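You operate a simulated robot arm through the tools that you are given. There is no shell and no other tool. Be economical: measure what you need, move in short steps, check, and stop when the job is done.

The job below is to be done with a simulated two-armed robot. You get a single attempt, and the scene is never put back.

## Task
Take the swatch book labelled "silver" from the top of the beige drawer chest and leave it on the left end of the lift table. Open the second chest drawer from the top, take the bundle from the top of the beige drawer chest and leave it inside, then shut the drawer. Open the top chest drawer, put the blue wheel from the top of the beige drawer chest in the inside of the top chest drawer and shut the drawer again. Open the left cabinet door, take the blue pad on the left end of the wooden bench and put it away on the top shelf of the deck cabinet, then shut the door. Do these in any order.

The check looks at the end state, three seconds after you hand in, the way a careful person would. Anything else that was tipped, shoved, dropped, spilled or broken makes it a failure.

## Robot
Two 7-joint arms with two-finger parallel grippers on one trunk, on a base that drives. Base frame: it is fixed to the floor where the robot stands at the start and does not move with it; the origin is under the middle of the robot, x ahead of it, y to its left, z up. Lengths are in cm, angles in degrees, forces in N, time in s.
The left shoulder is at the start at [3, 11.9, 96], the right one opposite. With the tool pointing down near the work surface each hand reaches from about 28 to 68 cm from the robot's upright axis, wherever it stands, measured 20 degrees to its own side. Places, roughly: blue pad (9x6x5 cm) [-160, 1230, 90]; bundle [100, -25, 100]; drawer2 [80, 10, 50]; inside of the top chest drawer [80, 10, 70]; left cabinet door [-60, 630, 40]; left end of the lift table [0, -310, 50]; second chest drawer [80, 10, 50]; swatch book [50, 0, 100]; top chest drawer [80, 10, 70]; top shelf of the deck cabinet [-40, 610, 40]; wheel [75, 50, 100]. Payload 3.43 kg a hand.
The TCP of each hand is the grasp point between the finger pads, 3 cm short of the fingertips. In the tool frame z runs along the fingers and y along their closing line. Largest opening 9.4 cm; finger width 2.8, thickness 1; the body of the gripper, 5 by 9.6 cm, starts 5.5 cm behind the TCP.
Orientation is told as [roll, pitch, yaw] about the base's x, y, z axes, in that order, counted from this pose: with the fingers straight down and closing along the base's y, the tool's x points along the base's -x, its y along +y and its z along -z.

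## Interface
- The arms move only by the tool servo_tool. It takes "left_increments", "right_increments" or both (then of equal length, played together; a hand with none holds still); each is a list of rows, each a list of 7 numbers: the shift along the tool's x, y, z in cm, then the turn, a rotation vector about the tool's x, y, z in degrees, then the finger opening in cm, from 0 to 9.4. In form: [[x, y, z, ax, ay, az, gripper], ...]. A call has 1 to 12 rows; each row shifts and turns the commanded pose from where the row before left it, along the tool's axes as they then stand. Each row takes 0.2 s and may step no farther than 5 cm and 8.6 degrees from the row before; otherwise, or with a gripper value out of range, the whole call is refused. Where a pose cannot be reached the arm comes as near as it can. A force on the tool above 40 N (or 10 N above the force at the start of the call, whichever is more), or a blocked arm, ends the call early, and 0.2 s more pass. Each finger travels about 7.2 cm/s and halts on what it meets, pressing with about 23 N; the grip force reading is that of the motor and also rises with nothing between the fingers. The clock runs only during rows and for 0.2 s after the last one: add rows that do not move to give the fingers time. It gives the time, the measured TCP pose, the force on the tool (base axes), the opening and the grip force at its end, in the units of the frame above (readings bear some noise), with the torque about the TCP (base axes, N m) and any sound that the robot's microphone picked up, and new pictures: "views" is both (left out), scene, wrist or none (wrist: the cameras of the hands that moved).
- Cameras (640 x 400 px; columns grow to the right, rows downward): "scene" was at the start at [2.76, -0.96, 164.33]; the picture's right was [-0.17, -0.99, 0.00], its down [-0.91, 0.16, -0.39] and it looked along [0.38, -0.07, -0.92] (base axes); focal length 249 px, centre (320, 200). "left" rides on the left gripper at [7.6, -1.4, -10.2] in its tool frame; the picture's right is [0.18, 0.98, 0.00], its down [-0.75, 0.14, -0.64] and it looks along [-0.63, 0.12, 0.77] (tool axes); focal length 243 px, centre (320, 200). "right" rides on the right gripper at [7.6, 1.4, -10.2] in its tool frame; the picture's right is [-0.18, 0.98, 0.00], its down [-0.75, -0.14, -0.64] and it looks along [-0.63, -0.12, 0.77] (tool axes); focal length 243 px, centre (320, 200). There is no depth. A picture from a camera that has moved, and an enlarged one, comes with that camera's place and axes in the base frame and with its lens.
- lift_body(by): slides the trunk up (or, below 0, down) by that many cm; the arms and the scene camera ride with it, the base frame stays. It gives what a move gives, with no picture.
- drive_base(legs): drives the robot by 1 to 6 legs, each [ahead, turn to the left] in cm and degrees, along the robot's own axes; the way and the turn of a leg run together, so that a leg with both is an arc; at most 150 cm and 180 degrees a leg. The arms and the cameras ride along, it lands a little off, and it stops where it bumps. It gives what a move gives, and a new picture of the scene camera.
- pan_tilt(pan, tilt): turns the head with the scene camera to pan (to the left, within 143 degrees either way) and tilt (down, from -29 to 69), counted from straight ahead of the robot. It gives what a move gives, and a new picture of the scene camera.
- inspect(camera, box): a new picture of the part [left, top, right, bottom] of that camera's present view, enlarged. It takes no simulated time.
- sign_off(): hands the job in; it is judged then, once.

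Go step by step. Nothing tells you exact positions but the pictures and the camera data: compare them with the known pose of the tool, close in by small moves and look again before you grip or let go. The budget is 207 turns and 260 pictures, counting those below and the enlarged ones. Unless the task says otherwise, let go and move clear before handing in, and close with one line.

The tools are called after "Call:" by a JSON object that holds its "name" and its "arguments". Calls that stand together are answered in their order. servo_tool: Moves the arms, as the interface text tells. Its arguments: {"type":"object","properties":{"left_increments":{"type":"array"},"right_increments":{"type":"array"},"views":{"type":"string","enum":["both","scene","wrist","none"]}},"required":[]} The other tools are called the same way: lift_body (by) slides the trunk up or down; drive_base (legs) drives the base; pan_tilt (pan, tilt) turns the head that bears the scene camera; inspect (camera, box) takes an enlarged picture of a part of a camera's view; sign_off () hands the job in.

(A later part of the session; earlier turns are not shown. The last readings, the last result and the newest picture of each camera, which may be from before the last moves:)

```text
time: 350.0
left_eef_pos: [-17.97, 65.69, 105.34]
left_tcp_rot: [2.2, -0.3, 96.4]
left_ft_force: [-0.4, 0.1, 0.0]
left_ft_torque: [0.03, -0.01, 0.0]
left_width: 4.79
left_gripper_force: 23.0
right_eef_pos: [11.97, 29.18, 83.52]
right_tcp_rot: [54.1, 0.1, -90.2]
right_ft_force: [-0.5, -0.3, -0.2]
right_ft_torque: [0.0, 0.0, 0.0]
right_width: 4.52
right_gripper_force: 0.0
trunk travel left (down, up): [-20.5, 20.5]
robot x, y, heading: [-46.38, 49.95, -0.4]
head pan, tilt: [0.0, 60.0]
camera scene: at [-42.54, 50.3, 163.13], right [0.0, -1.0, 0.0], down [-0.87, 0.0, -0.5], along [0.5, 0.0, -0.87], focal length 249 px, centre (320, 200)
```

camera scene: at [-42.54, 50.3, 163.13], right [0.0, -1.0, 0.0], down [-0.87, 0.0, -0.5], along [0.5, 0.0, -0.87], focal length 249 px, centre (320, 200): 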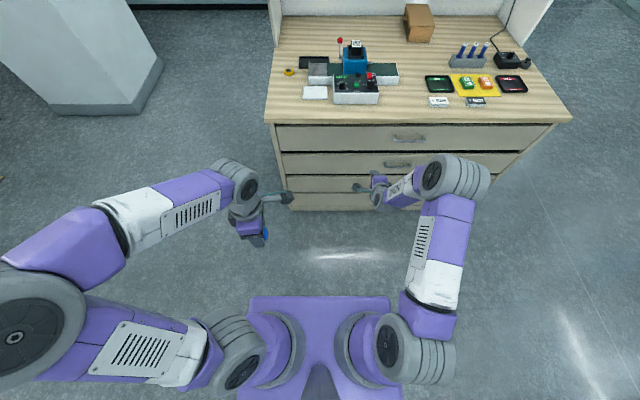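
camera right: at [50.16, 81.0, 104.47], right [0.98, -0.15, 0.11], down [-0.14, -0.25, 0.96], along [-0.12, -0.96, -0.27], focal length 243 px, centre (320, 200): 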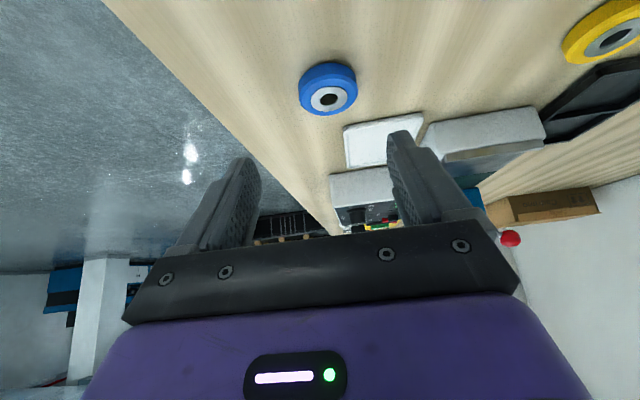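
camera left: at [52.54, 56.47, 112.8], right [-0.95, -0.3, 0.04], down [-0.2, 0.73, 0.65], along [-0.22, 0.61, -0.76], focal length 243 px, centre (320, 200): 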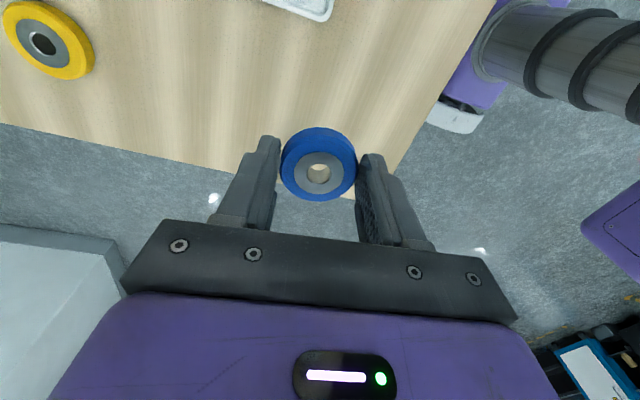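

Nice posture. I'll lower the trunk 4 cm and shift the robot so the hand faces the top handle.

Call:
{"name": "lift_body", "arguments": {"by": -4}}

Call:
{"name": "drive_base", "arguments": {"legs": [[0, -60], [23, 0], [0, 60]]}}

Call:
{"name": "inspect", "arguments": {"camera": "right", "box": [0, 0, 640, 400]}}

```text
time: 350.8
left_eef_pos: [-17.8, 65.73, 101.31]
left_tcp_rot: [2.2, -0.1, 96.5]
left_ft_force: [-0.3, 0.1, -0.1]
left_ft_torque: [0.0, -0.02, 0.01]
left_width: 4.79
left_gripper_force: 22.3
right_eef_pos: [11.92, 29.22, 79.61]
right_tcp_rot: [53.9, 0.1, -90.1]
right_ft_force: [-0.7, 0.1, 0.3]
right_ft_torque: [-0.01, 0.0, -0.02]
right_width: 4.48
right_gripper_force: 0.0
trunk travel left (down, up): [-16.5, 24.5]
robot x, y, heading: [-46.37, 50.64, -0.1]
head pan, tilt: [0.0, 60.0]
```

```text
time: 357.9
left_eef_pos: [-6.42, 45.91, 101.43]
left_tcp_rot: [2.1, -0.2, 96.8]
left_ft_force: [-0.6, 0.5, -0.4]
left_ft_torque: [-0.02, -0.03, 0.0]
left_width: 4.78
left_gripper_force: 23.4
right_eef_pos: [23.8, 9.56, 79.5]
right_tcp_rot: [53.9, 0.1, -89.8]
right_ft_force: [-0.2, -0.1, -0.9]
right_ft_torque: [0.02, 0.0, 0.03]
right_width: 4.52
right_gripper_force: 0.1
trunk travel left (down, up): [-16.5, 24.5]
robot x, y, heading: [-34.45, 30.08, 0.3]
head pan, tilt: [0.0, 60.0]
camera scene: at [-30.9, 30.24, 159.13], right [0.0, -1.0, 0.0], down [-0.87, 0.0, -0.5], along [0.5, 0.0, -0.87], focal length 249 px, centre (320, 200)
```

scene: 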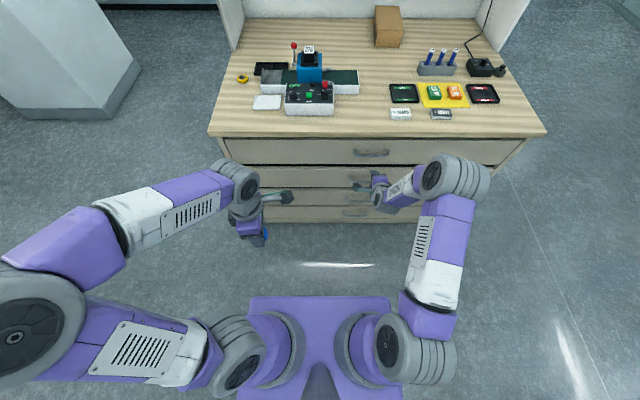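

```text
1.00 times, centred on (320, 200) of right (not enlarged: the box is as wide or as high as the picture)
camera zoom: at [16.17, 17.0, 86.68], right [0.58, -0.18, 0.79], down [-0.6, -0.76, 0.26], along [0.55, -0.63, -0.55], focal length 243 px, centre (320, 200)
```

zoom: 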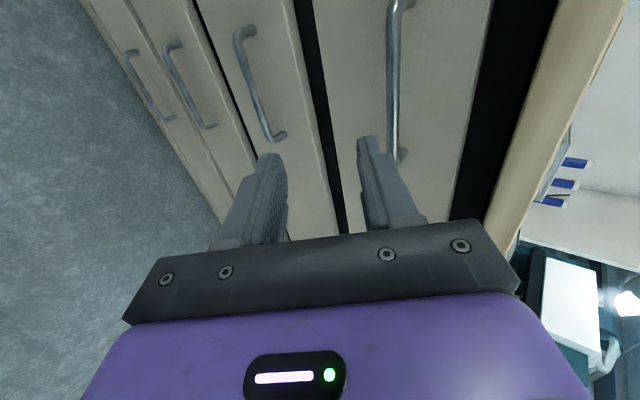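

Call:
{"name": "lift_body", "arguments": {"by": -0.5}}

Call:
{"name": "drive_base", "arguments": {"legs": [[11.6, 0]]}}

Call:
{"name": "servo_tool", "arguments": {"right_increments": [[0, 0, 0, 0, 0, 0, 2.5], [0, 0, 0, 0, 0, 0, 0.5], [0, 0, 0, 0, 0, 0, 0.5], [0, 0, 0, 0, 0, 0, 0.5]], "views": "wrist"}}

```text
time: 358.4
left_eef_pos: [-6.36, 45.75, 100.87]
left_tcp_rot: [2.0, -0.3, 96.9]
left_ft_force: [0.1, -0.7, 0.5]
left_ft_torque: [0.01, 0.02, 0.02]
left_width: 4.8
left_gripper_force: 23.2
right_eef_pos: [23.75, 9.51, 79.08]
right_tcp_rot: [53.9, 0.1, -89.7]
right_ft_force: [0.7, 0.7, -0.3]
right_ft_torque: [-0.01, -0.01, -0.01]
right_width: 4.52
right_gripper_force: 0.1
trunk travel left (down, up): [-16.0, 25.0]
robot x, y, heading: [-34.44, 30.2, 0.1]
head pan, tilt: [0.0, 60.0]
```

```text
time: 359.6
left_eef_pos: [5.26, 45.94, 100.85]
left_tcp_rot: [2.2, -0.2, 96.7]
left_ft_force: [-0.4, 0.3, -0.2]
left_ft_torque: [-0.01, 0.01, 0.04]
left_width: 4.77
left_gripper_force: 22.8
right_eef_pos: [35.34, 9.48, 78.89]
right_tcp_rot: [53.8, 0.1, -89.7]
right_ft_force: [0.5, 0.7, 0.2]
right_ft_torque: [0.0, -0.02, 0.0]
right_width: 4.5
right_gripper_force: 0.2
trunk travel left (down, up): [-16.0, 25.0]
robot x, y, heading: [-22.97, 30.63, -0.0]
head pan, tilt: [0.0, 60.0]
camera scene: at [-19.26, 30.26, 158.62], right [0.0, -1.0, 0.0], down [-0.87, 0.0, -0.5], along [0.5, 0.0, -0.87], focal length 249 px, centre (320, 200)
```

scene: 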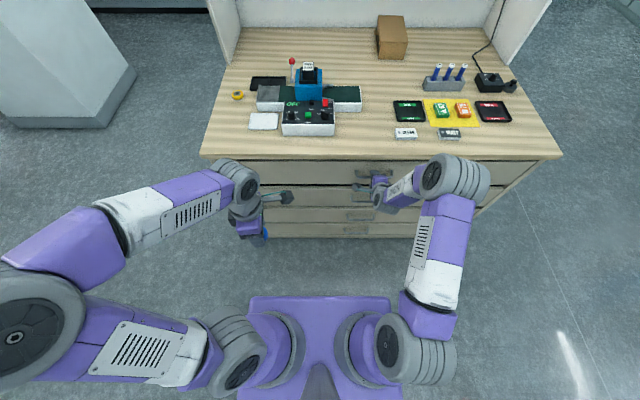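

```text
time: 360.6
left_eef_pos: [4.99, 45.92, 100.95]
left_tcp_rot: [2.2, -0.3, 96.7]
left_ft_force: [0.0, 0.3, -0.3]
left_ft_torque: [0.01, -0.01, 0.02]
left_width: 4.78
left_gripper_force: 22.7
right_eef_pos: [35.44, 9.62, 79.32]
right_tcp_rot: [54.3, 0.0, -89.8]
right_ft_force: [4.9, -2.2, 16.7]
right_ft_torque: [-0.28, -0.47, 0.59]
right_width: 1.11
right_gripper_force: 44.8
trunk travel left (down, up): [-16.0, 25.0]
robot x, y, heading: [-22.68, 30.29, -0.0]
head pan, tilt: [0.0, 60.0]
camera right: at [27.69, 17.05, 86.4], right [0.57, -0.18, 0.8], down [-0.6, -0.76, 0.26], along [0.56, -0.63, -0.54], focal length 243 px, centre (320, 200)
```

right: 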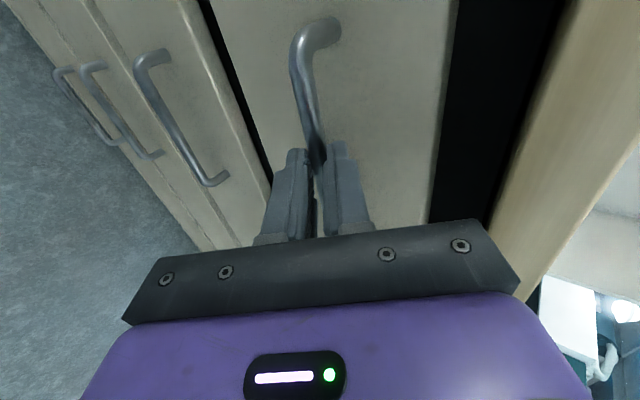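

The top handle is gripped. Pulling the drawer open by driving back.

Call:
{"name": "drive_base", "arguments": {"legs": [[-28, 0]]}}

Call:
{"name": "servo_tool", "arguments": {"right_increments": [[0, 0, 0, 0, 0, 0, 2.5], [0, 0, 0, 0, 0, 0, 4.5], [0, 0, 0, 0, 0, 0, 4.5]], "views": "none"}}

Call:
{"name": "drive_base", "arguments": {"legs": [[-7, 0]]}}

```text
time: 362.6
left_eef_pos: [-23.18, 45.75, 100.92]
left_tcp_rot: [1.9, -0.1, 96.9]
left_ft_force: [0.3, 1.0, -0.8]
left_ft_torque: [0.0, 0.0, -0.01]
left_width: 4.8
left_gripper_force: 22.6
right_eef_pos: [7.27, 9.56, 79.41]
right_tcp_rot: [54.4, 0.1, -89.7]
right_ft_force: [2.9, 0.0, 24.0]
right_ft_torque: [-0.31, -0.61, 0.01]
right_width: 1.1
right_gripper_force: 44.3
trunk travel left (down, up): [-16.0, 25.0]
robot x, y, heading: [-51.23, 30.14, 0.5]
head pan, tilt: [0.0, 60.0]
camera scene: at [-47.71, 30.21, 158.64], right [0.01, -1.0, 0.0], down [-0.87, -0.01, -0.5], along [0.5, 0.0, -0.87], focal length 249 px, centre (320, 200)
```

scene: 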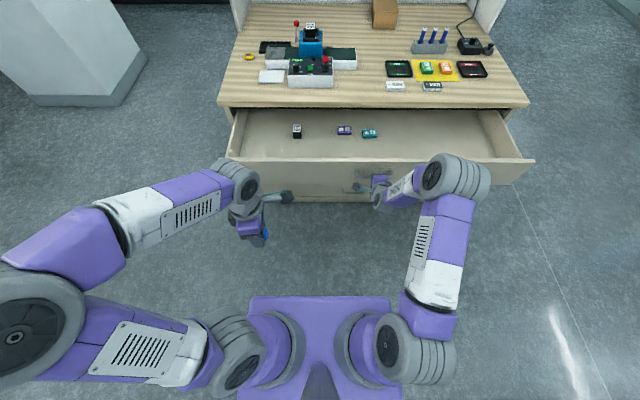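

```text
time: 363.4
left_eef_pos: [-23.08, 45.75, 100.83]
left_tcp_rot: [2.2, -0.1, 96.8]
left_ft_force: [1.4, 0.2, -0.1]
left_ft_torque: [0.0, 0.02, -0.01]
left_width: 4.79
left_gripper_force: 23.1
right_eef_pos: [7.31, 9.58, 79.25]
right_tcp_rot: [54.3, 0.1, -89.7]
right_ft_force: [-0.6, 0.5, -0.2]
right_ft_torque: [0.02, 0.0, 0.01]
right_width: 4.49
right_gripper_force: 0.2
trunk travel left (down, up): [-16.0, 25.0]
robot x, y, heading: [-51.31, 29.79, 0.5]
head pan, tilt: [0.0, 60.0]
```

```text
time: 364.4
left_eef_pos: [-30.0, 45.71, 100.86]
left_tcp_rot: [2.0, -0.2, 97.0]
left_ft_force: [0.1, -0.2, 0.3]
left_ft_torque: [0.01, -0.08, -0.02]
left_width: 4.77
left_gripper_force: 23.4
right_eef_pos: [0.38, 9.55, 79.23]
right_tcp_rot: [54.5, 0.0, -89.7]
right_ft_force: [-0.1, -0.9, 0.0]
right_ft_torque: [0.01, -0.02, 0.03]
right_width: 4.49
right_gripper_force: 0.0
trunk travel left (down, up): [-16.0, 25.0]
robot x, y, heading: [-58.15, 30.41, 0.5]
head pan, tilt: [0.0, 60.0]
camera scene: at [-54.58, 30.08, 158.63], right [0.01, -1.0, 0.0], down [-0.87, -0.01, -0.5], along [0.5, 0.0, -0.87], focal length 249 px, centre (320, 200)
```

scene: 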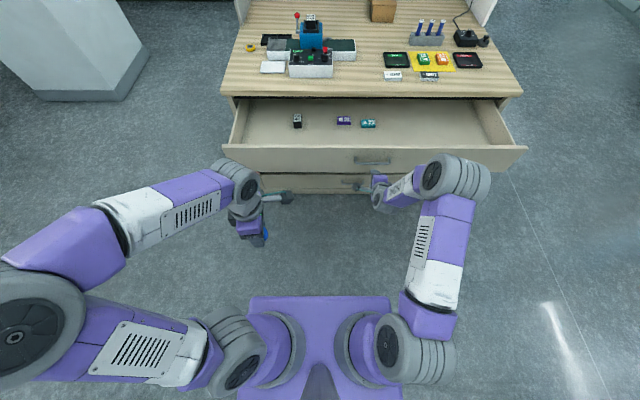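

The top drawer is open, with small items at its back. I'll raise the right hand and drive forward to set the wheel in the free front area near (26,30).

Call:
{"name": "servo_tool", "arguments": {"right_increments": [[0, 3.9, -2.9, 0, 0, 0, 4.5], [0, 3.9, -2.9, 0, 0, 0, 4.5], [0, 3.9, -2.9, 0, 0, 0, 4.5], [0, 3.9, -2.9, 0, 0, 0, 4.5], [0, 3.9, -2.9, 0, 0, 0, 4.5], [0, 3.9, -2.9, 0, 0, 0, 4.5]], "left_increments": [[0, 0, -1, 0, 0, 0, 3.5], [0, 0, -1, 0, 0, 0, 3.5], [0, 0, -1, 0, 0, 0, 3.5], [0, 0, 0, 0, 0, 0, 3.5], [0, 0, 0, 0, 0, 0, 3.5], [0, 0, 0, 0, 0, 0, 3.5]], "views": "none"}}

Call:
{"name": "drive_base", "arguments": {"legs": [[30, 0]]}}

```text
time: 365.8
left_eef_pos: [-29.76, 45.93, 103.9]
left_tcp_rot: [2.1, -0.2, 96.9]
left_ft_force: [0.6, 0.5, -1.1]
left_ft_torque: [-0.03, -0.02, 0.0]
left_width: 4.77
left_gripper_force: 23.9
right_eef_pos: [0.02, 9.6, 108.48]
right_tcp_rot: [54.3, 0.1, -89.5]
right_ft_force: [0.6, 0.0, 0.0]
right_ft_torque: [0.03, 0.01, -0.02]
right_width: 4.5
right_gripper_force: 0.0
trunk travel left (down, up): [-16.0, 25.0]
robot x, y, heading: [-58.08, 29.9, 0.4]
head pan, tilt: [0.0, 60.0]
```

```text
time: 367.9
left_eef_pos: [0.39, 46.0, 103.91]
left_tcp_rot: [2.2, -0.2, 97.0]
left_ft_force: [1.7, 0.5, -1.1]
left_ft_torque: [0.02, -0.01, -0.01]
left_width: 4.75
left_gripper_force: 23.1
right_eef_pos: [30.34, 9.65, 108.35]
right_tcp_rot: [54.3, 0.2, -89.5]
right_ft_force: [-0.4, -0.5, -0.2]
right_ft_torque: [0.0, 0.01, 0.01]
right_width: 4.51
right_gripper_force: 0.1
trunk travel left (down, up): [-16.0, 25.0]
robot x, y, heading: [-28.11, 30.61, 0.4]
head pan, tilt: [0.0, 60.0]
camera scene: at [-24.15, 30.34, 158.62], right [0.01, -1.0, 0.0], down [-0.87, -0.01, -0.5], along [0.5, 0.0, -0.87], focal length 249 px, centre (320, 200)
```

scene: 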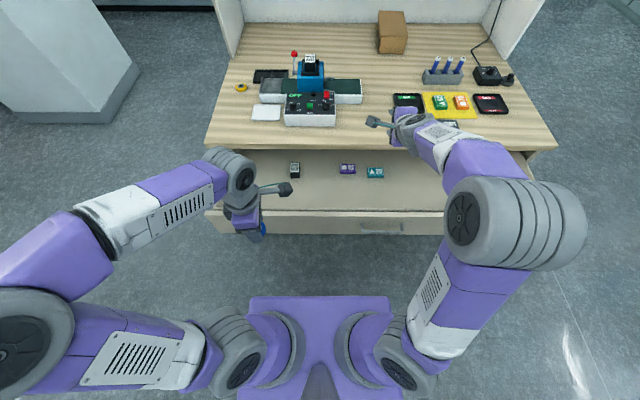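

Call:
{"name": "servo_tool", "arguments": {"left_increments": [[2.85, -3.95, 0, 0, 0, 0, 3.5], [2.85, -3.95, 0, 0, 0, 0, 3.5], [2.85, -3.95, 0, 0, 0, 0, 3.5], [2.85, -3.95, 0, 0, 0, 0, 3.5], [2.85, -3.95, 0, 0, 0, 0, 3.5], [2.85, -3.95, 0, 0, 0, 0, 3.5], [0, 0, 4.8, 0, 0, 0, 3.5], [0, 0, 4.8, 0, 0, 0, 3.5], [0, 0, 4.8, 0, 0, 0, 3.5], [0, 0, 4.8, 0, 0, 0, 3.5]], "views": "both"}}

```text
time: 370.1
left_eef_pos: [25.4, 31.99, 83.62]
left_tcp_rot: [2.2, -0.2, 97.1]
left_ft_force: [0.6, -1.3, 0.0]
left_ft_torque: [0.0, -0.01, 0.0]
left_width: 4.8
left_gripper_force: 23.2
right_eef_pos: [30.32, 9.85, 108.35]
right_tcp_rot: [54.3, 0.1, -89.5]
right_ft_force: [-0.1, -0.1, 0.1]
right_ft_torque: [-0.01, -0.02, -0.01]
right_width: 4.49
right_gripper_force: 0.1
trunk travel left (down, up): [-16.0, 25.0]
robot x, y, heading: [-27.98, 30.39, 0.4]
head pan, tilt: [0.0, 60.0]
camera scene: at [-24.17, 30.31, 158.62], right [0.01, -1.0, 0.0], down [-0.87, -0.01, -0.5], along [0.5, 0.0, -0.87], focal length 249 px, centre (320, 200)
camera left: at [27.99, 24.72, 93.82], right [-0.95, -0.3, 0.04], down [-0.21, 0.73, 0.65], along [-0.22, 0.61, -0.76], focal length 243 px, centre (320, 200)
```

scene: 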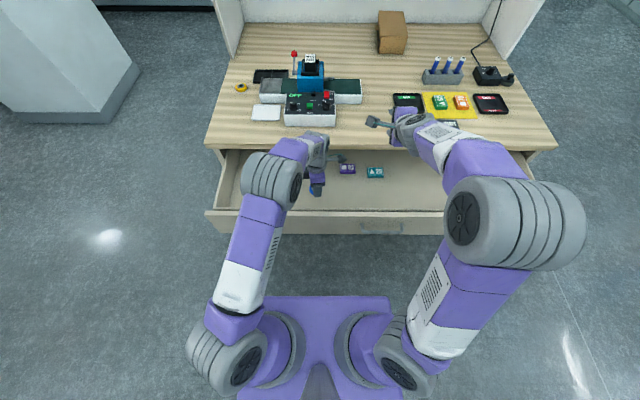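
left: 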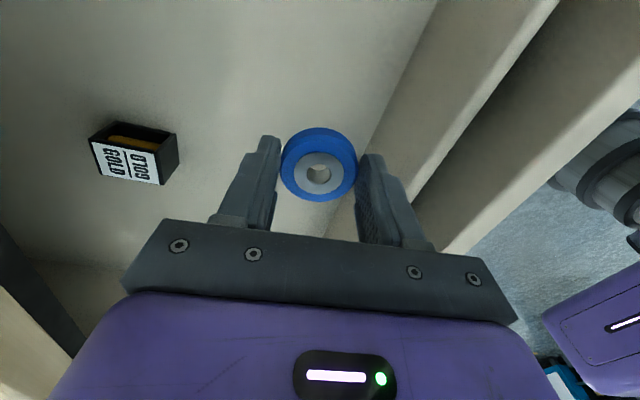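

Call:
{"name": "servo_tool", "arguments": {"left_increments": [[0, 0, 4, 0, 0, 0, 3.5], [0, 0, 4, 0, 0, 0, 3.5], [0, 0, 1.5, 0, 0, 0, 3.5], [0, 0, 0.8, 0, 0, 0, 3.5], [0, 0, 0.6, 0, 0, 0, 3.5]], "views": "wrist"}}

```text
time: 371.3
left_eef_pos: [24.75, 31.99, 72.78]
left_tcp_rot: [2.1, -0.1, 97.2]
left_ft_force: [0.5, -0.1, -0.9]
left_ft_torque: [0.0, 0.0, -0.01]
left_width: 4.79
left_gripper_force: 23.1
right_eef_pos: [30.3, 9.75, 108.26]
right_tcp_rot: [54.3, 0.1, -89.5]
right_ft_force: [-0.2, -0.1, -0.1]
right_ft_torque: [0.02, 0.0, -0.01]
right_width: 4.5
right_gripper_force: 0.0
trunk travel left (down, up): [-16.0, 25.0]
robot x, y, heading: [-28.32, 30.05, 0.5]
head pan, tilt: [0.0, 60.0]
camera left: at [27.53, 24.72, 83.01], right [-0.95, -0.3, 0.04], down [-0.21, 0.73, 0.65], along [-0.22, 0.61, -0.76], focal length 243 px, centre (320, 200)
```

left: 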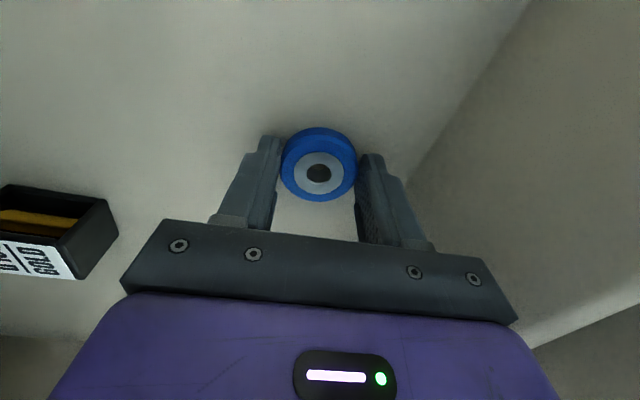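

Call:
{"name": "servo_tool", "arguments": {"left_increments": [[0, 0, 0.6, 0, 0, 0, 3.5], [0, 0, 0.5, 0, 0, 0, 3.5], [0, 0, 0.4, 0, 0, 0, 3.5]], "views": "none"}}

```text
time: 371.9
left_eef_pos: [25.3, 31.9, 72.41]
left_tcp_rot: [1.2, 0.1, 97.1]
left_ft_force: [-1.8, 1.0, 13.1]
left_ft_torque: [0.21, -0.18, 0.08]
left_width: 4.79
left_gripper_force: 22.9
right_eef_pos: [30.34, 9.86, 108.36]
right_tcp_rot: [54.2, 0.1, -89.4]
right_ft_force: [0.0, 0.0, 1.3]
right_ft_torque: [-0.01, -0.02, 0.0]
right_width: 4.47
right_gripper_force: 0.1
trunk travel left (down, up): [-16.0, 25.0]
robot x, y, heading: [-28.18, 30.32, 0.6]
head pan, tilt: [0.0, 60.0]
stopped in row 3 (left hand): the force on the tool passed its limit at 45 N (the readings are from after the stop); the commanded pose is now the measured one
```

Floor contact. Releasing and rising.

Call:
{"name": "servo_tool", "arguments": {"left_increments": [[0, 0, -0.3, 0, 0, 0, 5.5], [0, 0, 0, 0, 0, 0, 6.8], [0, 0, 0, 0, 0, 0, 6.8], [0, 0, -4, 0, 0, 0, 6.8], [0, 0, -5, 0, 0, 0, 6.8]], "views": "wrist"}}

Call:
{"name": "servo_tool", "arguments": {"left_increments": [[0, 0, -5, 0, 0, 0, 6.8], [0, 0, -5, 0, 0, 0, 6.8], [0, 0, -5, 0, 0, 0, 6.8], [0, 0, -5, 0, 0, 0, 6.8], [-2.8, 3.9, 0, 0, 0, 0, 8], [-2.8, 3.9, 0, 0, 0, 0, 8], [-2.8, 3.9, 0, 0, 0, 0, 8], [-2.8, 3.9, 0, 0, 0, 0, 8], [-2.8, 3.9, 0, 0, 0, 0, 8], [-2.8, 3.9, 0, 0, 0, 0, 8]], "views": "none"}}

```text
time: 373.1
left_eef_pos: [25.22, 31.87, 81.32]
left_tcp_rot: [1.6, 0.0, 97.1]
left_ft_force: [1.3, 0.7, 0.0]
left_ft_torque: [0.03, 0.0, 0.03]
left_width: 6.81
left_gripper_force: 0.1
right_eef_pos: [30.19, 9.75, 108.5]
right_tcp_rot: [54.2, 0.1, -89.6]
right_ft_force: [0.5, -0.6, 0.0]
right_ft_torque: [0.0, -0.02, 0.0]
right_width: 4.5
right_gripper_force: 0.0
trunk travel left (down, up): [-16.0, 25.0]
robot x, y, heading: [-28.32, 30.4, 0.4]
head pan, tilt: [0.0, 60.0]
camera left: at [27.9, 24.74, 91.7], right [-0.95, -0.3, 0.03], down [-0.22, 0.73, 0.65], along [-0.22, 0.61, -0.76], focal length 243 px, centre (320, 200)
```

left: 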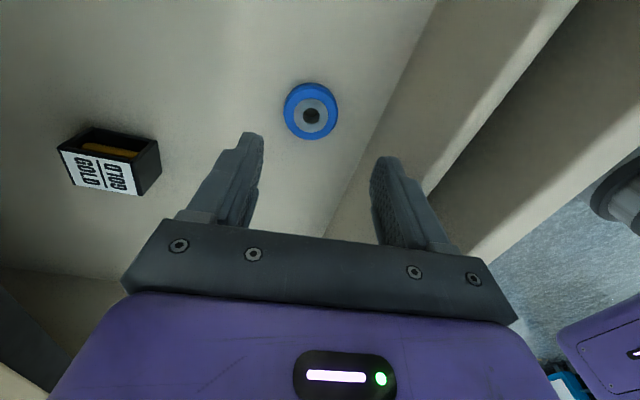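

```text
time: 375.3
left_eef_pos: [0.34, 45.84, 102.24]
left_tcp_rot: [1.5, -0.1, 97.1]
left_ft_force: [-0.5, 0.7, -0.2]
left_ft_torque: [0.01, -0.05, 0.02]
left_width: 8.0
left_gripper_force: 0.1
right_eef_pos: [30.34, 9.87, 108.44]
right_tcp_rot: [54.4, 0.1, -89.5]
right_ft_force: [0.3, 1.0, 0.8]
right_ft_torque: [-0.01, 0.04, -0.02]
right_width: 4.5
right_gripper_force: 0.0
trunk travel left (down, up): [-16.0, 25.0]
robot x, y, heading: [-27.96, 30.13, 0.3]
head pan, tilt: [0.0, 60.0]
```

The wheel is in the top drawer. Now back to the handle to close it.

Call:
{"name": "drive_base", "arguments": {"legs": [[-30.5, 0]]}}

Call:
{"name": "servo_tool", "arguments": {"right_increments": [[0, -3.9, 2.9, 0, 0, 0, 4.5], [0, -3.9, 2.9, 0, 0, 0, 4.5], [0, -3.9, 2.9, 0, 0, 0, 4.5], [0, -3.9, 2.9, 0, 0, 0, 4.5], [0, -3.9, 2.9, 0, 0, 0, 4.5], [0, -3.9, 2.9, 0, 0, 0, 4.5]], "views": "none"}}

Call:
{"name": "drive_base", "arguments": {"legs": [[9.1, 0]]}}

Call:
{"name": "servo_tool", "arguments": {"right_increments": [[0, 0, 0, 0, 0, 0, 2.5], [0, 0, 0, 0, 0, 0, 0.5], [0, 0, 0, 0, 0, 0, 0.5], [0, 0, 0, 0, 0, 0, 0.5]], "views": "wrist"}}

```text
time: 377.4
left_eef_pos: [-30.05, 45.51, 102.32]
left_tcp_rot: [1.5, -0.1, 96.9]
left_ft_force: [-0.7, -0.3, 0.6]
left_ft_torque: [-0.01, -0.04, -0.01]
left_width: 8.0
left_gripper_force: 0.0
right_eef_pos: [-0.42, 9.44, 108.41]
right_tcp_rot: [54.3, 0.1, -89.6]
right_ft_force: [-0.4, 0.3, 0.8]
right_ft_torque: [-0.01, -0.01, 0.01]
right_width: 4.51
right_gripper_force: 0.2
trunk travel left (down, up): [-16.0, 25.0]
robot x, y, heading: [-58.76, 29.7, 0.4]
head pan, tilt: [0.0, 60.0]
camera scene: at [-54.97, 30.08, 158.63], right [0.01, -1.0, 0.0], down [-0.87, -0.01, -0.5], along [0.5, 0.0, -0.87], focal length 249 px, centre (320, 200)
```

scene: 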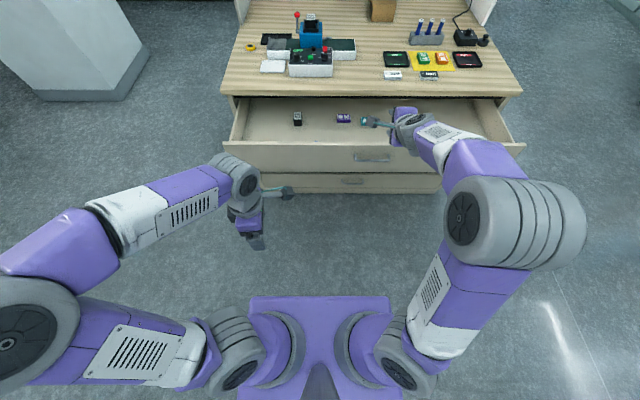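

```text
time: 378.8
left_eef_pos: [-30.04, 45.4, 102.28]
left_tcp_rot: [1.6, 0.1, 96.9]
left_ft_force: [-0.3, -0.4, -0.4]
left_ft_torque: [-0.02, 0.04, -0.02]
left_width: 7.98
left_gripper_force: 0.0
right_eef_pos: [0.09, 9.4, 79.28]
right_tcp_rot: [54.4, 0.2, -89.7]
right_ft_force: [0.2, 0.7, -0.8]
right_ft_torque: [-0.01, 0.0, -0.03]
right_width: 4.5
right_gripper_force: 0.0
trunk travel left (down, up): [-16.0, 25.0]
robot x, y, heading: [-58.79, 30.11, 0.4]
head pan, tilt: [0.0, 60.0]
```

```text
time: 379.9
left_eef_pos: [-21.02, 45.44, 102.2]
left_tcp_rot: [1.6, 0.0, 96.9]
left_ft_force: [-0.3, -0.2, -0.1]
left_ft_torque: [0.03, -0.01, 0.01]
left_width: 8.02
left_gripper_force: 0.0
right_eef_pos: [9.09, 9.46, 79.24]
right_tcp_rot: [54.2, 0.1, -89.7]
right_ft_force: [0.4, -0.8, -0.3]
right_ft_torque: [-0.04, 0.0, -0.01]
right_width: 4.5
right_gripper_force: 0.1
trunk travel left (down, up): [-16.0, 25.0]
robot x, y, heading: [-49.15, 29.85, 0.3]
head pan, tilt: [0.0, 60.0]
camera scene: at [-45.67, 30.14, 158.62], right [0.01, -1.0, 0.0], down [-0.87, -0.01, -0.5], along [0.5, 0.0, -0.87], focal length 249 px, centre (320, 200)
```

scene: 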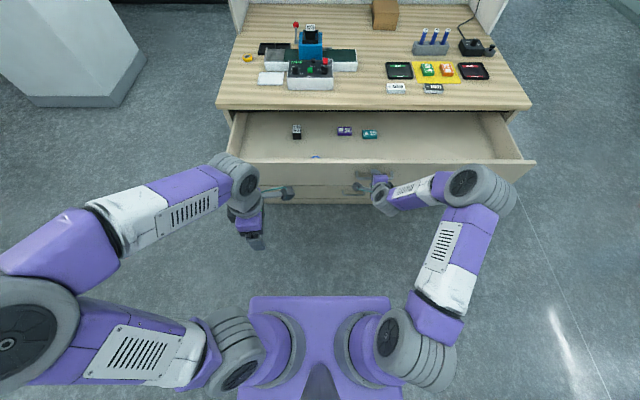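

```text
time: 380.9
left_eef_pos: [-20.94, 45.34, 102.16]
left_tcp_rot: [1.6, 0.0, 96.8]
left_ft_force: [0.5, -0.5, -0.2]
left_ft_torque: [-0.03, -0.02, -0.02]
left_width: 8.01
left_gripper_force: 0.1
right_eef_pos: [9.02, 9.42, 79.17]
right_tcp_rot: [53.9, 0.0, -89.6]
right_ft_force: [-3.6, 0.2, -14.5]
right_ft_torque: [-0.49, 0.4, 0.4]
right_width: 1.16
right_gripper_force: 45.2
trunk travel left (down, up): [-16.0, 25.0]
robot x, y, heading: [-49.37, 29.87, 0.2]
head pan, tilt: [0.0, 60.0]
camera right: at [1.33, 16.87, 86.18], right [0.58, -0.18, 0.79], down [-0.6, -0.76, 0.26], along [0.55, -0.63, -0.55], focal length 243 px, centre (320, 200)
```

right: 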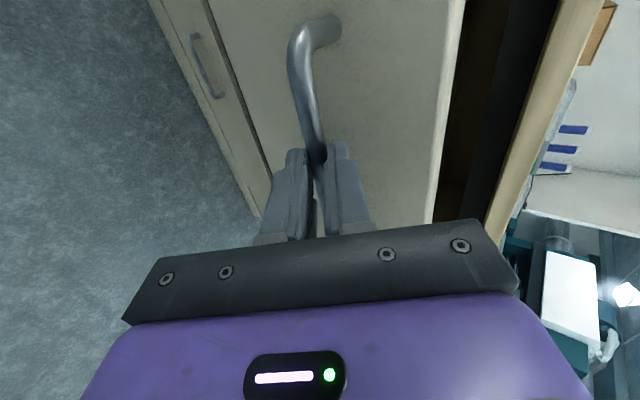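

Gripped. Pushing the drawer shut gently.

Call:
{"name": "drive_base", "arguments": {"legs": [[26, 0]]}}

Call:
{"name": "drive_base", "arguments": {"legs": [[2.5, 0]]}}

Call:
{"name": "servo_tool", "arguments": {"right_increments": [[0, 0, 0, 0, 0, 0, 2.5], [0, 0, 0, 0, 0, 0, 4.5], [0, 0, 0, 0, 0, 0, 4.5]], "views": "none"}}

Call:
{"name": "drive_base", "arguments": {"legs": [[-30, 0]]}}

```text
time: 382.8
left_eef_pos: [4.95, 45.46, 102.24]
left_tcp_rot: [1.7, -0.1, 96.9]
left_ft_force: [-0.1, 0.3, 0.1]
left_ft_torque: [0.02, 0.0, -0.03]
left_width: 8.01
left_gripper_force: 0.1
right_eef_pos: [34.96, 9.43, 79.03]
right_tcp_rot: [54.0, 0.2, -89.8]
right_ft_force: [-1.0, -7.9, -21.8]
right_ft_torque: [-0.97, 0.4, -0.23]
right_width: 1.18
right_gripper_force: 45.4
trunk travel left (down, up): [-16.0, 25.0]
robot x, y, heading: [-23.83, 30.18, 0.4]
head pan, tilt: [0.0, 60.0]
camera scene: at [-19.73, 30.16, 158.62], right [0.01, -1.0, 0.0], down [-0.87, -0.01, -0.5], along [0.5, 0.0, -0.87], focal length 249 px, centre (320, 200)
```

scene: 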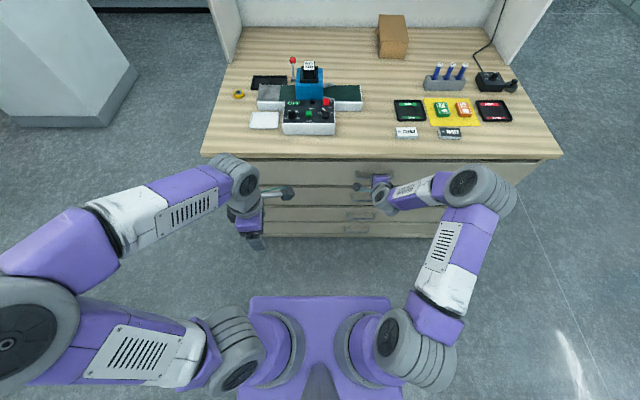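

```text
time: 383.7
left_eef_pos: [6.94, 45.53, 102.27]
left_tcp_rot: [1.5, -0.1, 97.0]
left_ft_force: [-0.6, 0.1, 0.0]
left_ft_torque: [-0.01, 0.01, -0.04]
left_width: 8.03
left_gripper_force: 0.0
right_eef_pos: [36.25, 9.47, 78.68]
right_tcp_rot: [53.1, 0.0, -89.6]
right_ft_force: [-1.9, 0.6, 2.7]
right_ft_torque: [-0.24, -0.01, -0.08]
right_width: 1.17
right_gripper_force: 45.6
trunk travel left (down, up): [-16.0, 25.0]
robot x, y, heading: [-21.41, 30.23, 0.5]
head pan, tilt: [0.0, 60.0]
stopped in leg 1: the force on the tool passed its limit at 119 N (the readings are from after the stop); the commanded pose is now the measured one
camera scene: at [-17.88, 30.34, 158.63], right [0.01, -1.0, 0.0], down [-0.87, -0.01, -0.5], along [0.5, 0.0, -0.87], focal length 249 px, centre (320, 200)
```

scene: 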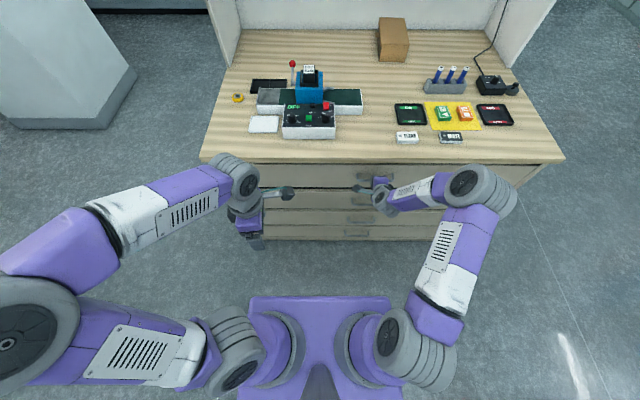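

```text
time: 384.5
left_eef_pos: [7.0, 45.65, 102.2]
left_tcp_rot: [1.6, 0.0, 96.9]
left_ft_force: [-0.6, -0.4, 0.5]
left_ft_torque: [0.01, -0.03, 0.0]
left_width: 8.0
left_gripper_force: 0.1
right_eef_pos: [36.42, 9.55, 78.73]
right_tcp_rot: [53.0, 0.0, -89.6]
right_ft_force: [0.3, 0.3, 0.7]
right_ft_torque: [-0.02, -0.02, 0.01]
right_width: 4.51
right_gripper_force: 0.1
trunk travel left (down, up): [-16.0, 25.0]
robot x, y, heading: [-21.45, 30.48, 0.4]
head pan, tilt: [0.0, 60.0]
```

```text
time: 386.5
left_eef_pos: [-22.85, 45.52, 102.25]
left_tcp_rot: [1.5, -0.1, 96.9]
left_ft_force: [-0.6, -0.4, 0.3]
left_ft_torque: [0.0, -0.03, 0.03]
left_width: 8.03
left_gripper_force: 0.1
right_eef_pos: [6.68, 9.21, 78.73]
right_tcp_rot: [53.1, 0.0, -89.6]
right_ft_force: [0.6, 0.7, 0.5]
right_ft_torque: [0.04, -0.03, 0.0]
right_width: 4.48
right_gripper_force: 0.0
trunk travel left (down, up): [-16.0, 25.0]
robot x, y, heading: [-51.26, 30.03, 0.4]
head pan, tilt: [0.0, 60.0]
camera scene: at [-47.67, 30.14, 158.63], right [0.01, -1.0, 0.0], down [-0.87, -0.01, -0.5], along [0.5, 0.0, -0.87], focal length 249 px, centre (320, 200)
```

scene: 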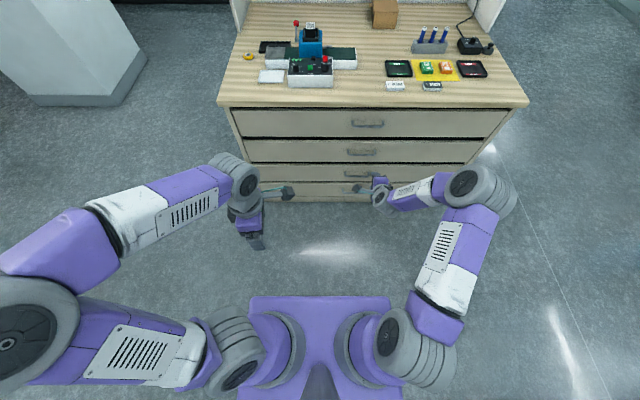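

Both drawers are shut. Next is the far end: cabinet and bench. I'll fold the right hand, turn and look down the hall.

Call:
{"name": "servo_tool", "arguments": {"right_increments": [[0, 0, 0, 7.5, 0, 0, 8], [0, 0, 0, 7.5, 0, 0, 8], [0, 0, 0, 7.5, 0, 0, 8], [0, 0, 0, 7.5, 0, 0, 8], [0, 0, 0, 7.5, 0, 0, 8], [0, 0, 0, 7.5, 0, 0, 8], [0, 0, 0, 8, 0, 0, 8], [0, -4, -2.5, 0, 0, 0, 8], [0, -4, -2.5, 0, 0, 0, 8], [0, -4, -2.5, 0, 0, 0, 8], [0, -4, -2.5, 0, 0, 0, 8], [0, -4, -2.5, 0, 0, 0, 8]], "views": "none"}}

Call:
{"name": "pan_tilt", "arguments": {"pan": 0, "tilt": 20}}

Call:
{"name": "drive_base", "arguments": {"legs": [[0, 90], [150, 0]]}}

```text
time: 389.1
left_eef_pos: [-22.93, 45.48, 102.27]
left_tcp_rot: [1.4, 0.1, 96.9]
left_ft_force: [0.4, 0.6, 0.0]
left_ft_torque: [-0.01, -0.01, -0.03]
left_width: 7.98
left_gripper_force: 0.1
right_eef_pos: [-13.66, 9.05, 91.12]
right_tcp_rot: [0.1, -0.1, -89.6]
right_ft_force: [-0.9, -1.1, 0.5]
right_ft_torque: [0.02, -0.02, -0.01]
right_width: 7.99
right_gripper_force: 0.0
trunk travel left (down, up): [-16.0, 25.0]
robot x, y, heading: [-51.15, 30.17, 0.3]
head pan, tilt: [0.0, 60.0]
```

```text
time: 390.2
left_eef_pos: [-22.65, 45.58, 102.23]
left_tcp_rot: [1.6, 0.1, 96.9]
left_ft_force: [0.1, 0.0, -0.6]
left_ft_torque: [-0.01, 0.0, 0.01]
left_width: 8.0
left_gripper_force: 0.0
right_eef_pos: [-13.31, 9.24, 91.08]
right_tcp_rot: [0.0, -0.1, -89.7]
right_ft_force: [0.2, -0.7, 0.6]
right_ft_torque: [0.02, 0.02, 0.01]
right_width: 7.98
right_gripper_force: 0.0
trunk travel left (down, up): [-16.0, 25.0]
robot x, y, heading: [-51.61, 30.1, 0.1]
head pan, tilt: [0.0, 20.0]
camera scene: at [-44.92, 30.16, 164.43], right [0.01, -1.0, 0.0], down [-0.34, 0.0, -0.94], along [0.94, 0.01, -0.34], focal length 249 px, centre (320, 200)
```

scene: 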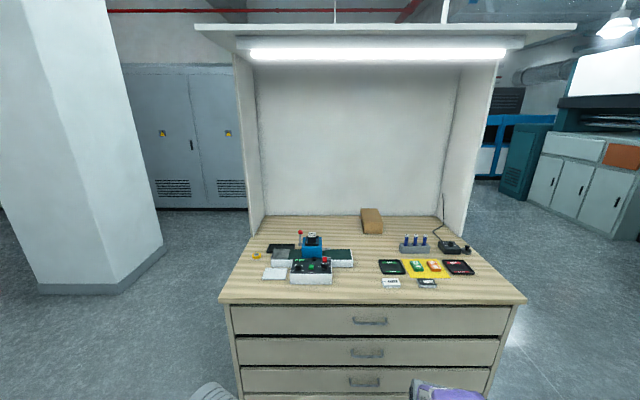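

```text
time: 401.4
left_eef_pos: [-67.65, 208.64, 102.21]
left_tcp_rot: [1.6, 0.0, -173.2]
left_ft_force: [0.0, -0.2, -0.4]
left_ft_torque: [-0.02, 0.02, -0.01]
left_width: 7.99
left_gripper_force: 0.1
right_eef_pos: [-31.23, 217.93, 91.07]
right_tcp_rot: [0.1, 0.1, 0.3]
right_ft_force: [-0.5, -0.1, 0.1]
right_ft_torque: [-0.01, 0.01, 0.03]
right_width: 7.97
right_gripper_force: 0.0
trunk travel left (down, up): [-16.0, 25.0]
robot x, y, heading: [-52.06, 180.38, 90.1]
head pan, tilt: [0.0, 20.0]
camera scene: at [-52.24, 186.42, 164.44], right [1.0, 0.0, 0.0], down [0.0, -0.34, -0.94], along [0.0, 0.94, -0.34], focal length 249 px, centre (320, 200)
```

scene: 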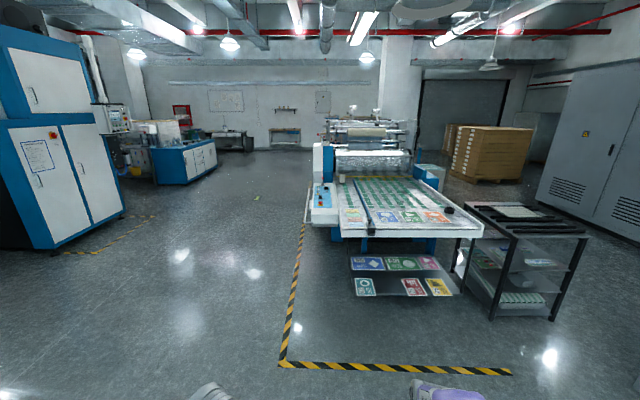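

Clear hall ahead. The press's cabinet is on its left side around (-60,630), and the bench is against the far wall. I'll drive up the left lane.

Call:
{"name": "drive_base", "arguments": {"legs": [[0, 17], [150, 0], [130, 0], [0, -17], [150, 0], [120, 0]]}}

Call:
{"name": "pan_tilt", "arguments": {"pan": -100, "tilt": 30}}

```text
time: 429.6
left_eef_pos: [-152.55, 744.96, 102.22]
left_tcp_rot: [1.5, 0.1, -173.4]
left_ft_force: [0.0, 0.0, 0.8]
left_ft_torque: [-0.02, 0.01, 0.0]
left_width: 8.01
left_gripper_force: 0.0
right_eef_pos: [-116.22, 754.24, 91.08]
right_tcp_rot: [0.1, 0.0, 0.0]
right_ft_force: [0.1, 0.1, -1.0]
right_ft_torque: [-0.01, 0.0, 0.0]
right_width: 7.98
right_gripper_force: 0.1
trunk travel left (down, up): [-16.0, 25.0]
robot x, y, heading: [-137.55, 716.4, 90.1]
head pan, tilt: [0.0, 20.0]
camera scene: at [-137.27, 722.72, 164.44], right [1.0, 0.0, 0.0], down [0.0, -0.34, -0.94], along [0.0, 0.94, -0.34], focal length 249 px, centre (320, 200)
```

scene: 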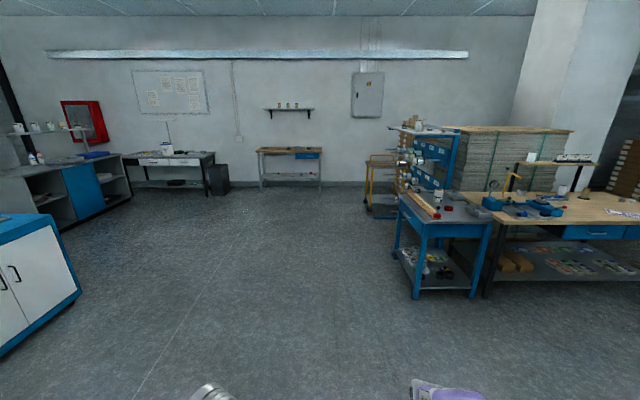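

```text
time: 431.4
left_eef_pos: [-152.52, 744.91, 102.25]
left_tcp_rot: [1.6, 0.0, -173.3]
left_ft_force: [-0.3, 0.6, 0.3]
left_ft_torque: [0.0, -0.01, -0.02]
left_width: 7.99
left_gripper_force: 0.0
right_eef_pos: [-116.26, 754.19, 91.05]
right_tcp_rot: [0.1, -0.1, 0.0]
right_ft_force: [0.7, 0.7, 0.4]
right_ft_torque: [0.03, 0.01, 0.02]
right_width: 8.0
right_gripper_force: 0.0
trunk travel left (down, up): [-16.0, 25.0]
robot x, y, heading: [-137.28, 716.1, 90.2]
head pan, tilt: [-100.0, 30.0]
camera scene: at [-128.35, 711.81, 162.84], right [-0.17, -0.98, 0.0], down [-0.49, 0.09, -0.87], along [0.85, -0.15, -0.5], focal length 249 px, centre (320, 200)
```

scene: 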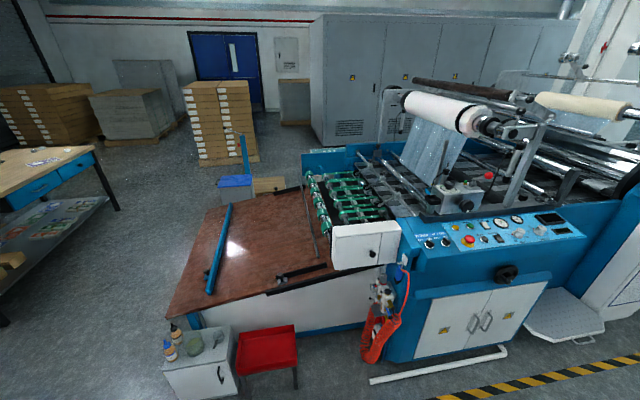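

The cabinet doors are at about (-62,635). First I'll get the pad, so a look at the wooden bench ahead.

Call:
{"name": "pan_tilt", "arguments": {"pan": 0, "tilt": 15}}

Call:
{"name": "inspect", "arguments": {"camera": "scene", "box": [100, 60, 480, 220]}}

```text
time: 433.1
left_eef_pos: [-152.56, 744.96, 102.23]
left_tcp_rot: [1.6, 0.0, -173.4]
left_ft_force: [0.6, -0.4, -0.3]
left_ft_torque: [0.02, 0.02, -0.02]
left_width: 7.97
left_gripper_force: 0.0
right_eef_pos: [-116.29, 754.14, 91.04]
right_tcp_rot: [0.2, 0.0, 0.0]
right_ft_force: [0.0, -0.1, 0.1]
right_ft_torque: [-0.02, -0.02, 0.04]
right_width: 8.02
right_gripper_force: 0.0
trunk travel left (down, up): [-16.0, 25.0]
robot x, y, heading: [-137.39, 716.36, 90.0]
head pan, tilt: [0.0, 15.0]
camera scene: at [-137.26, 722.71, 165.26], right [1.0, 0.0, 0.0], down [0.0, -0.26, -0.97], along [0.0, 0.97, -0.26], focal length 249 px, centre (320, 200)
```

scene: 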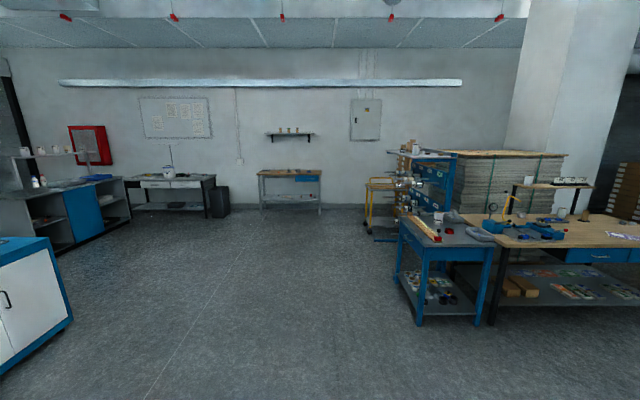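

```text
1.68 times, centred on (290, 140) of scene
camera zoom: at [-137.26, 722.71, 165.26], right [1.0, 0.0, 0.0], down [0.0, -0.26, -0.97], along [0.0, 0.97, -0.26], focal length 420 px, centre (370, 301)
```

zoom: 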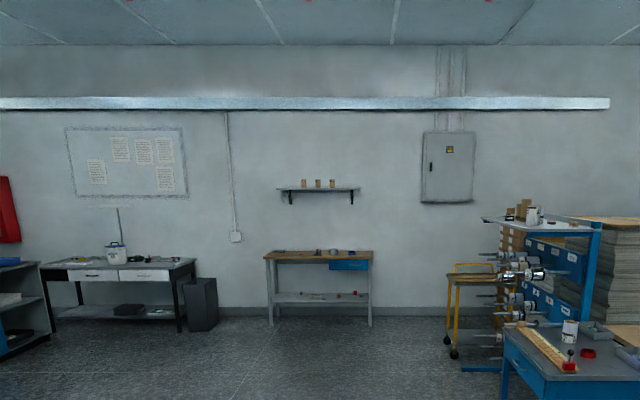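

Call:
{"name": "drive_base", "arguments": {"legs": [[0, 5], [150, 0], [150, 0], [50, 0], [0, -5]]}}

Call:
{"name": "pan_tilt", "arguments": {"pan": 0, "tilt": 35}}

Call:
{"name": "inspect", "arguments": {"camera": "scene", "box": [160, 60, 480, 260]}}

```text
time: 451.2
left_eef_pos: [-182.08, 1095.88, 102.23]
left_tcp_rot: [1.6, 0.0, -174.1]
left_ft_force: [0.6, -0.3, -0.3]
left_ft_torque: [0.03, 0.01, 0.0]
left_width: 8.0
left_gripper_force: 0.1
right_eef_pos: [-145.56, 1104.65, 91.06]
right_tcp_rot: [0.0, -0.1, -0.7]
right_ft_force: [0.0, 0.7, -0.3]
right_ft_torque: [0.0, 0.0, -0.03]
right_width: 7.99
right_gripper_force: 0.1
trunk travel left (down, up): [-16.0, 25.0]
robot x, y, heading: [-167.24, 1066.78, 89.5]
head pan, tilt: [0.0, 15.0]
camera scene: at [-166.99, 1073.55, 165.26], right [1.0, -0.01, 0.0], down [0.0, -0.26, -0.97], along [0.01, 0.97, -0.26], focal length 249 px, centre (320, 200)
```

scene: 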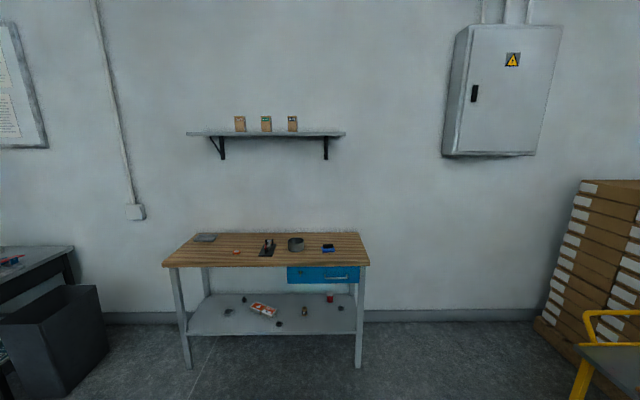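

```text
time: 452.1
left_eef_pos: [-182.1, 1096.08, 102.26]
left_tcp_rot: [1.5, 0.0, -174.1]
left_ft_force: [0.9, 0.4, 0.1]
left_ft_torque: [0.02, 0.01, 0.01]
left_width: 8.01
left_gripper_force: 0.1
right_eef_pos: [-145.61, 1104.73, 91.12]
right_tcp_rot: [0.2, 0.0, -0.6]
right_ft_force: [0.0, 0.3, -0.4]
right_ft_torque: [-0.02, 0.0, 0.02]
right_width: 8.0
right_gripper_force: 0.0
trunk travel left (down, up): [-16.0, 25.0]
robot x, y, heading: [-167.25, 1067.26, 89.3]
head pan, tilt: [0.0, 35.0]
camera scene: at [-167.05, 1072.99, 162.06], right [1.0, -0.01, 0.0], down [-0.01, -0.57, -0.82], along [0.01, 0.82, -0.57], focal length 249 px, centre (320, 200)
```

scene: 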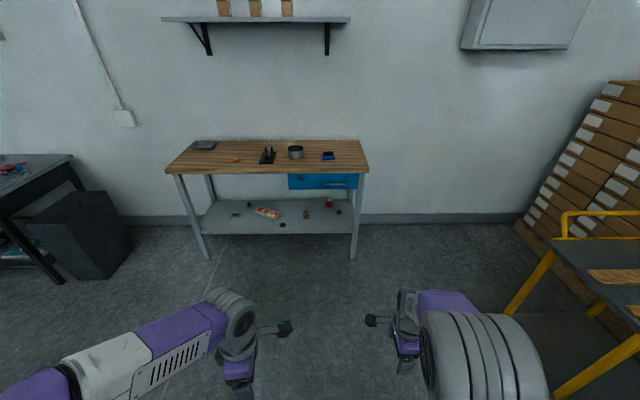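

```text
2.00 times, centred on (320, 160) of scene
camera zoom: at [-167.05, 1072.99, 162.06], right [1.0, -0.01, 0.0], down [-0.01, -0.57, -0.82], along [0.01, 0.82, -0.57], focal length 499 px, centre (320, 280)
```

zoom: 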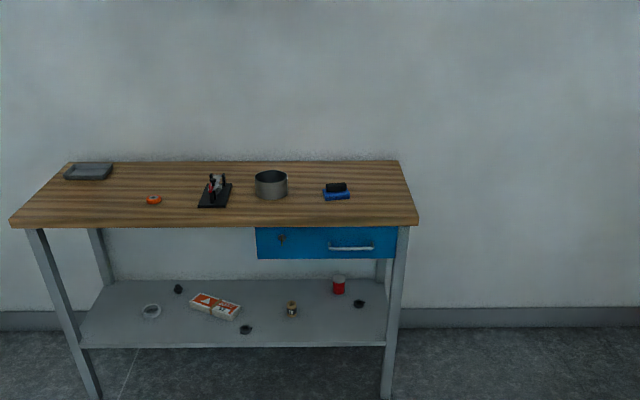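

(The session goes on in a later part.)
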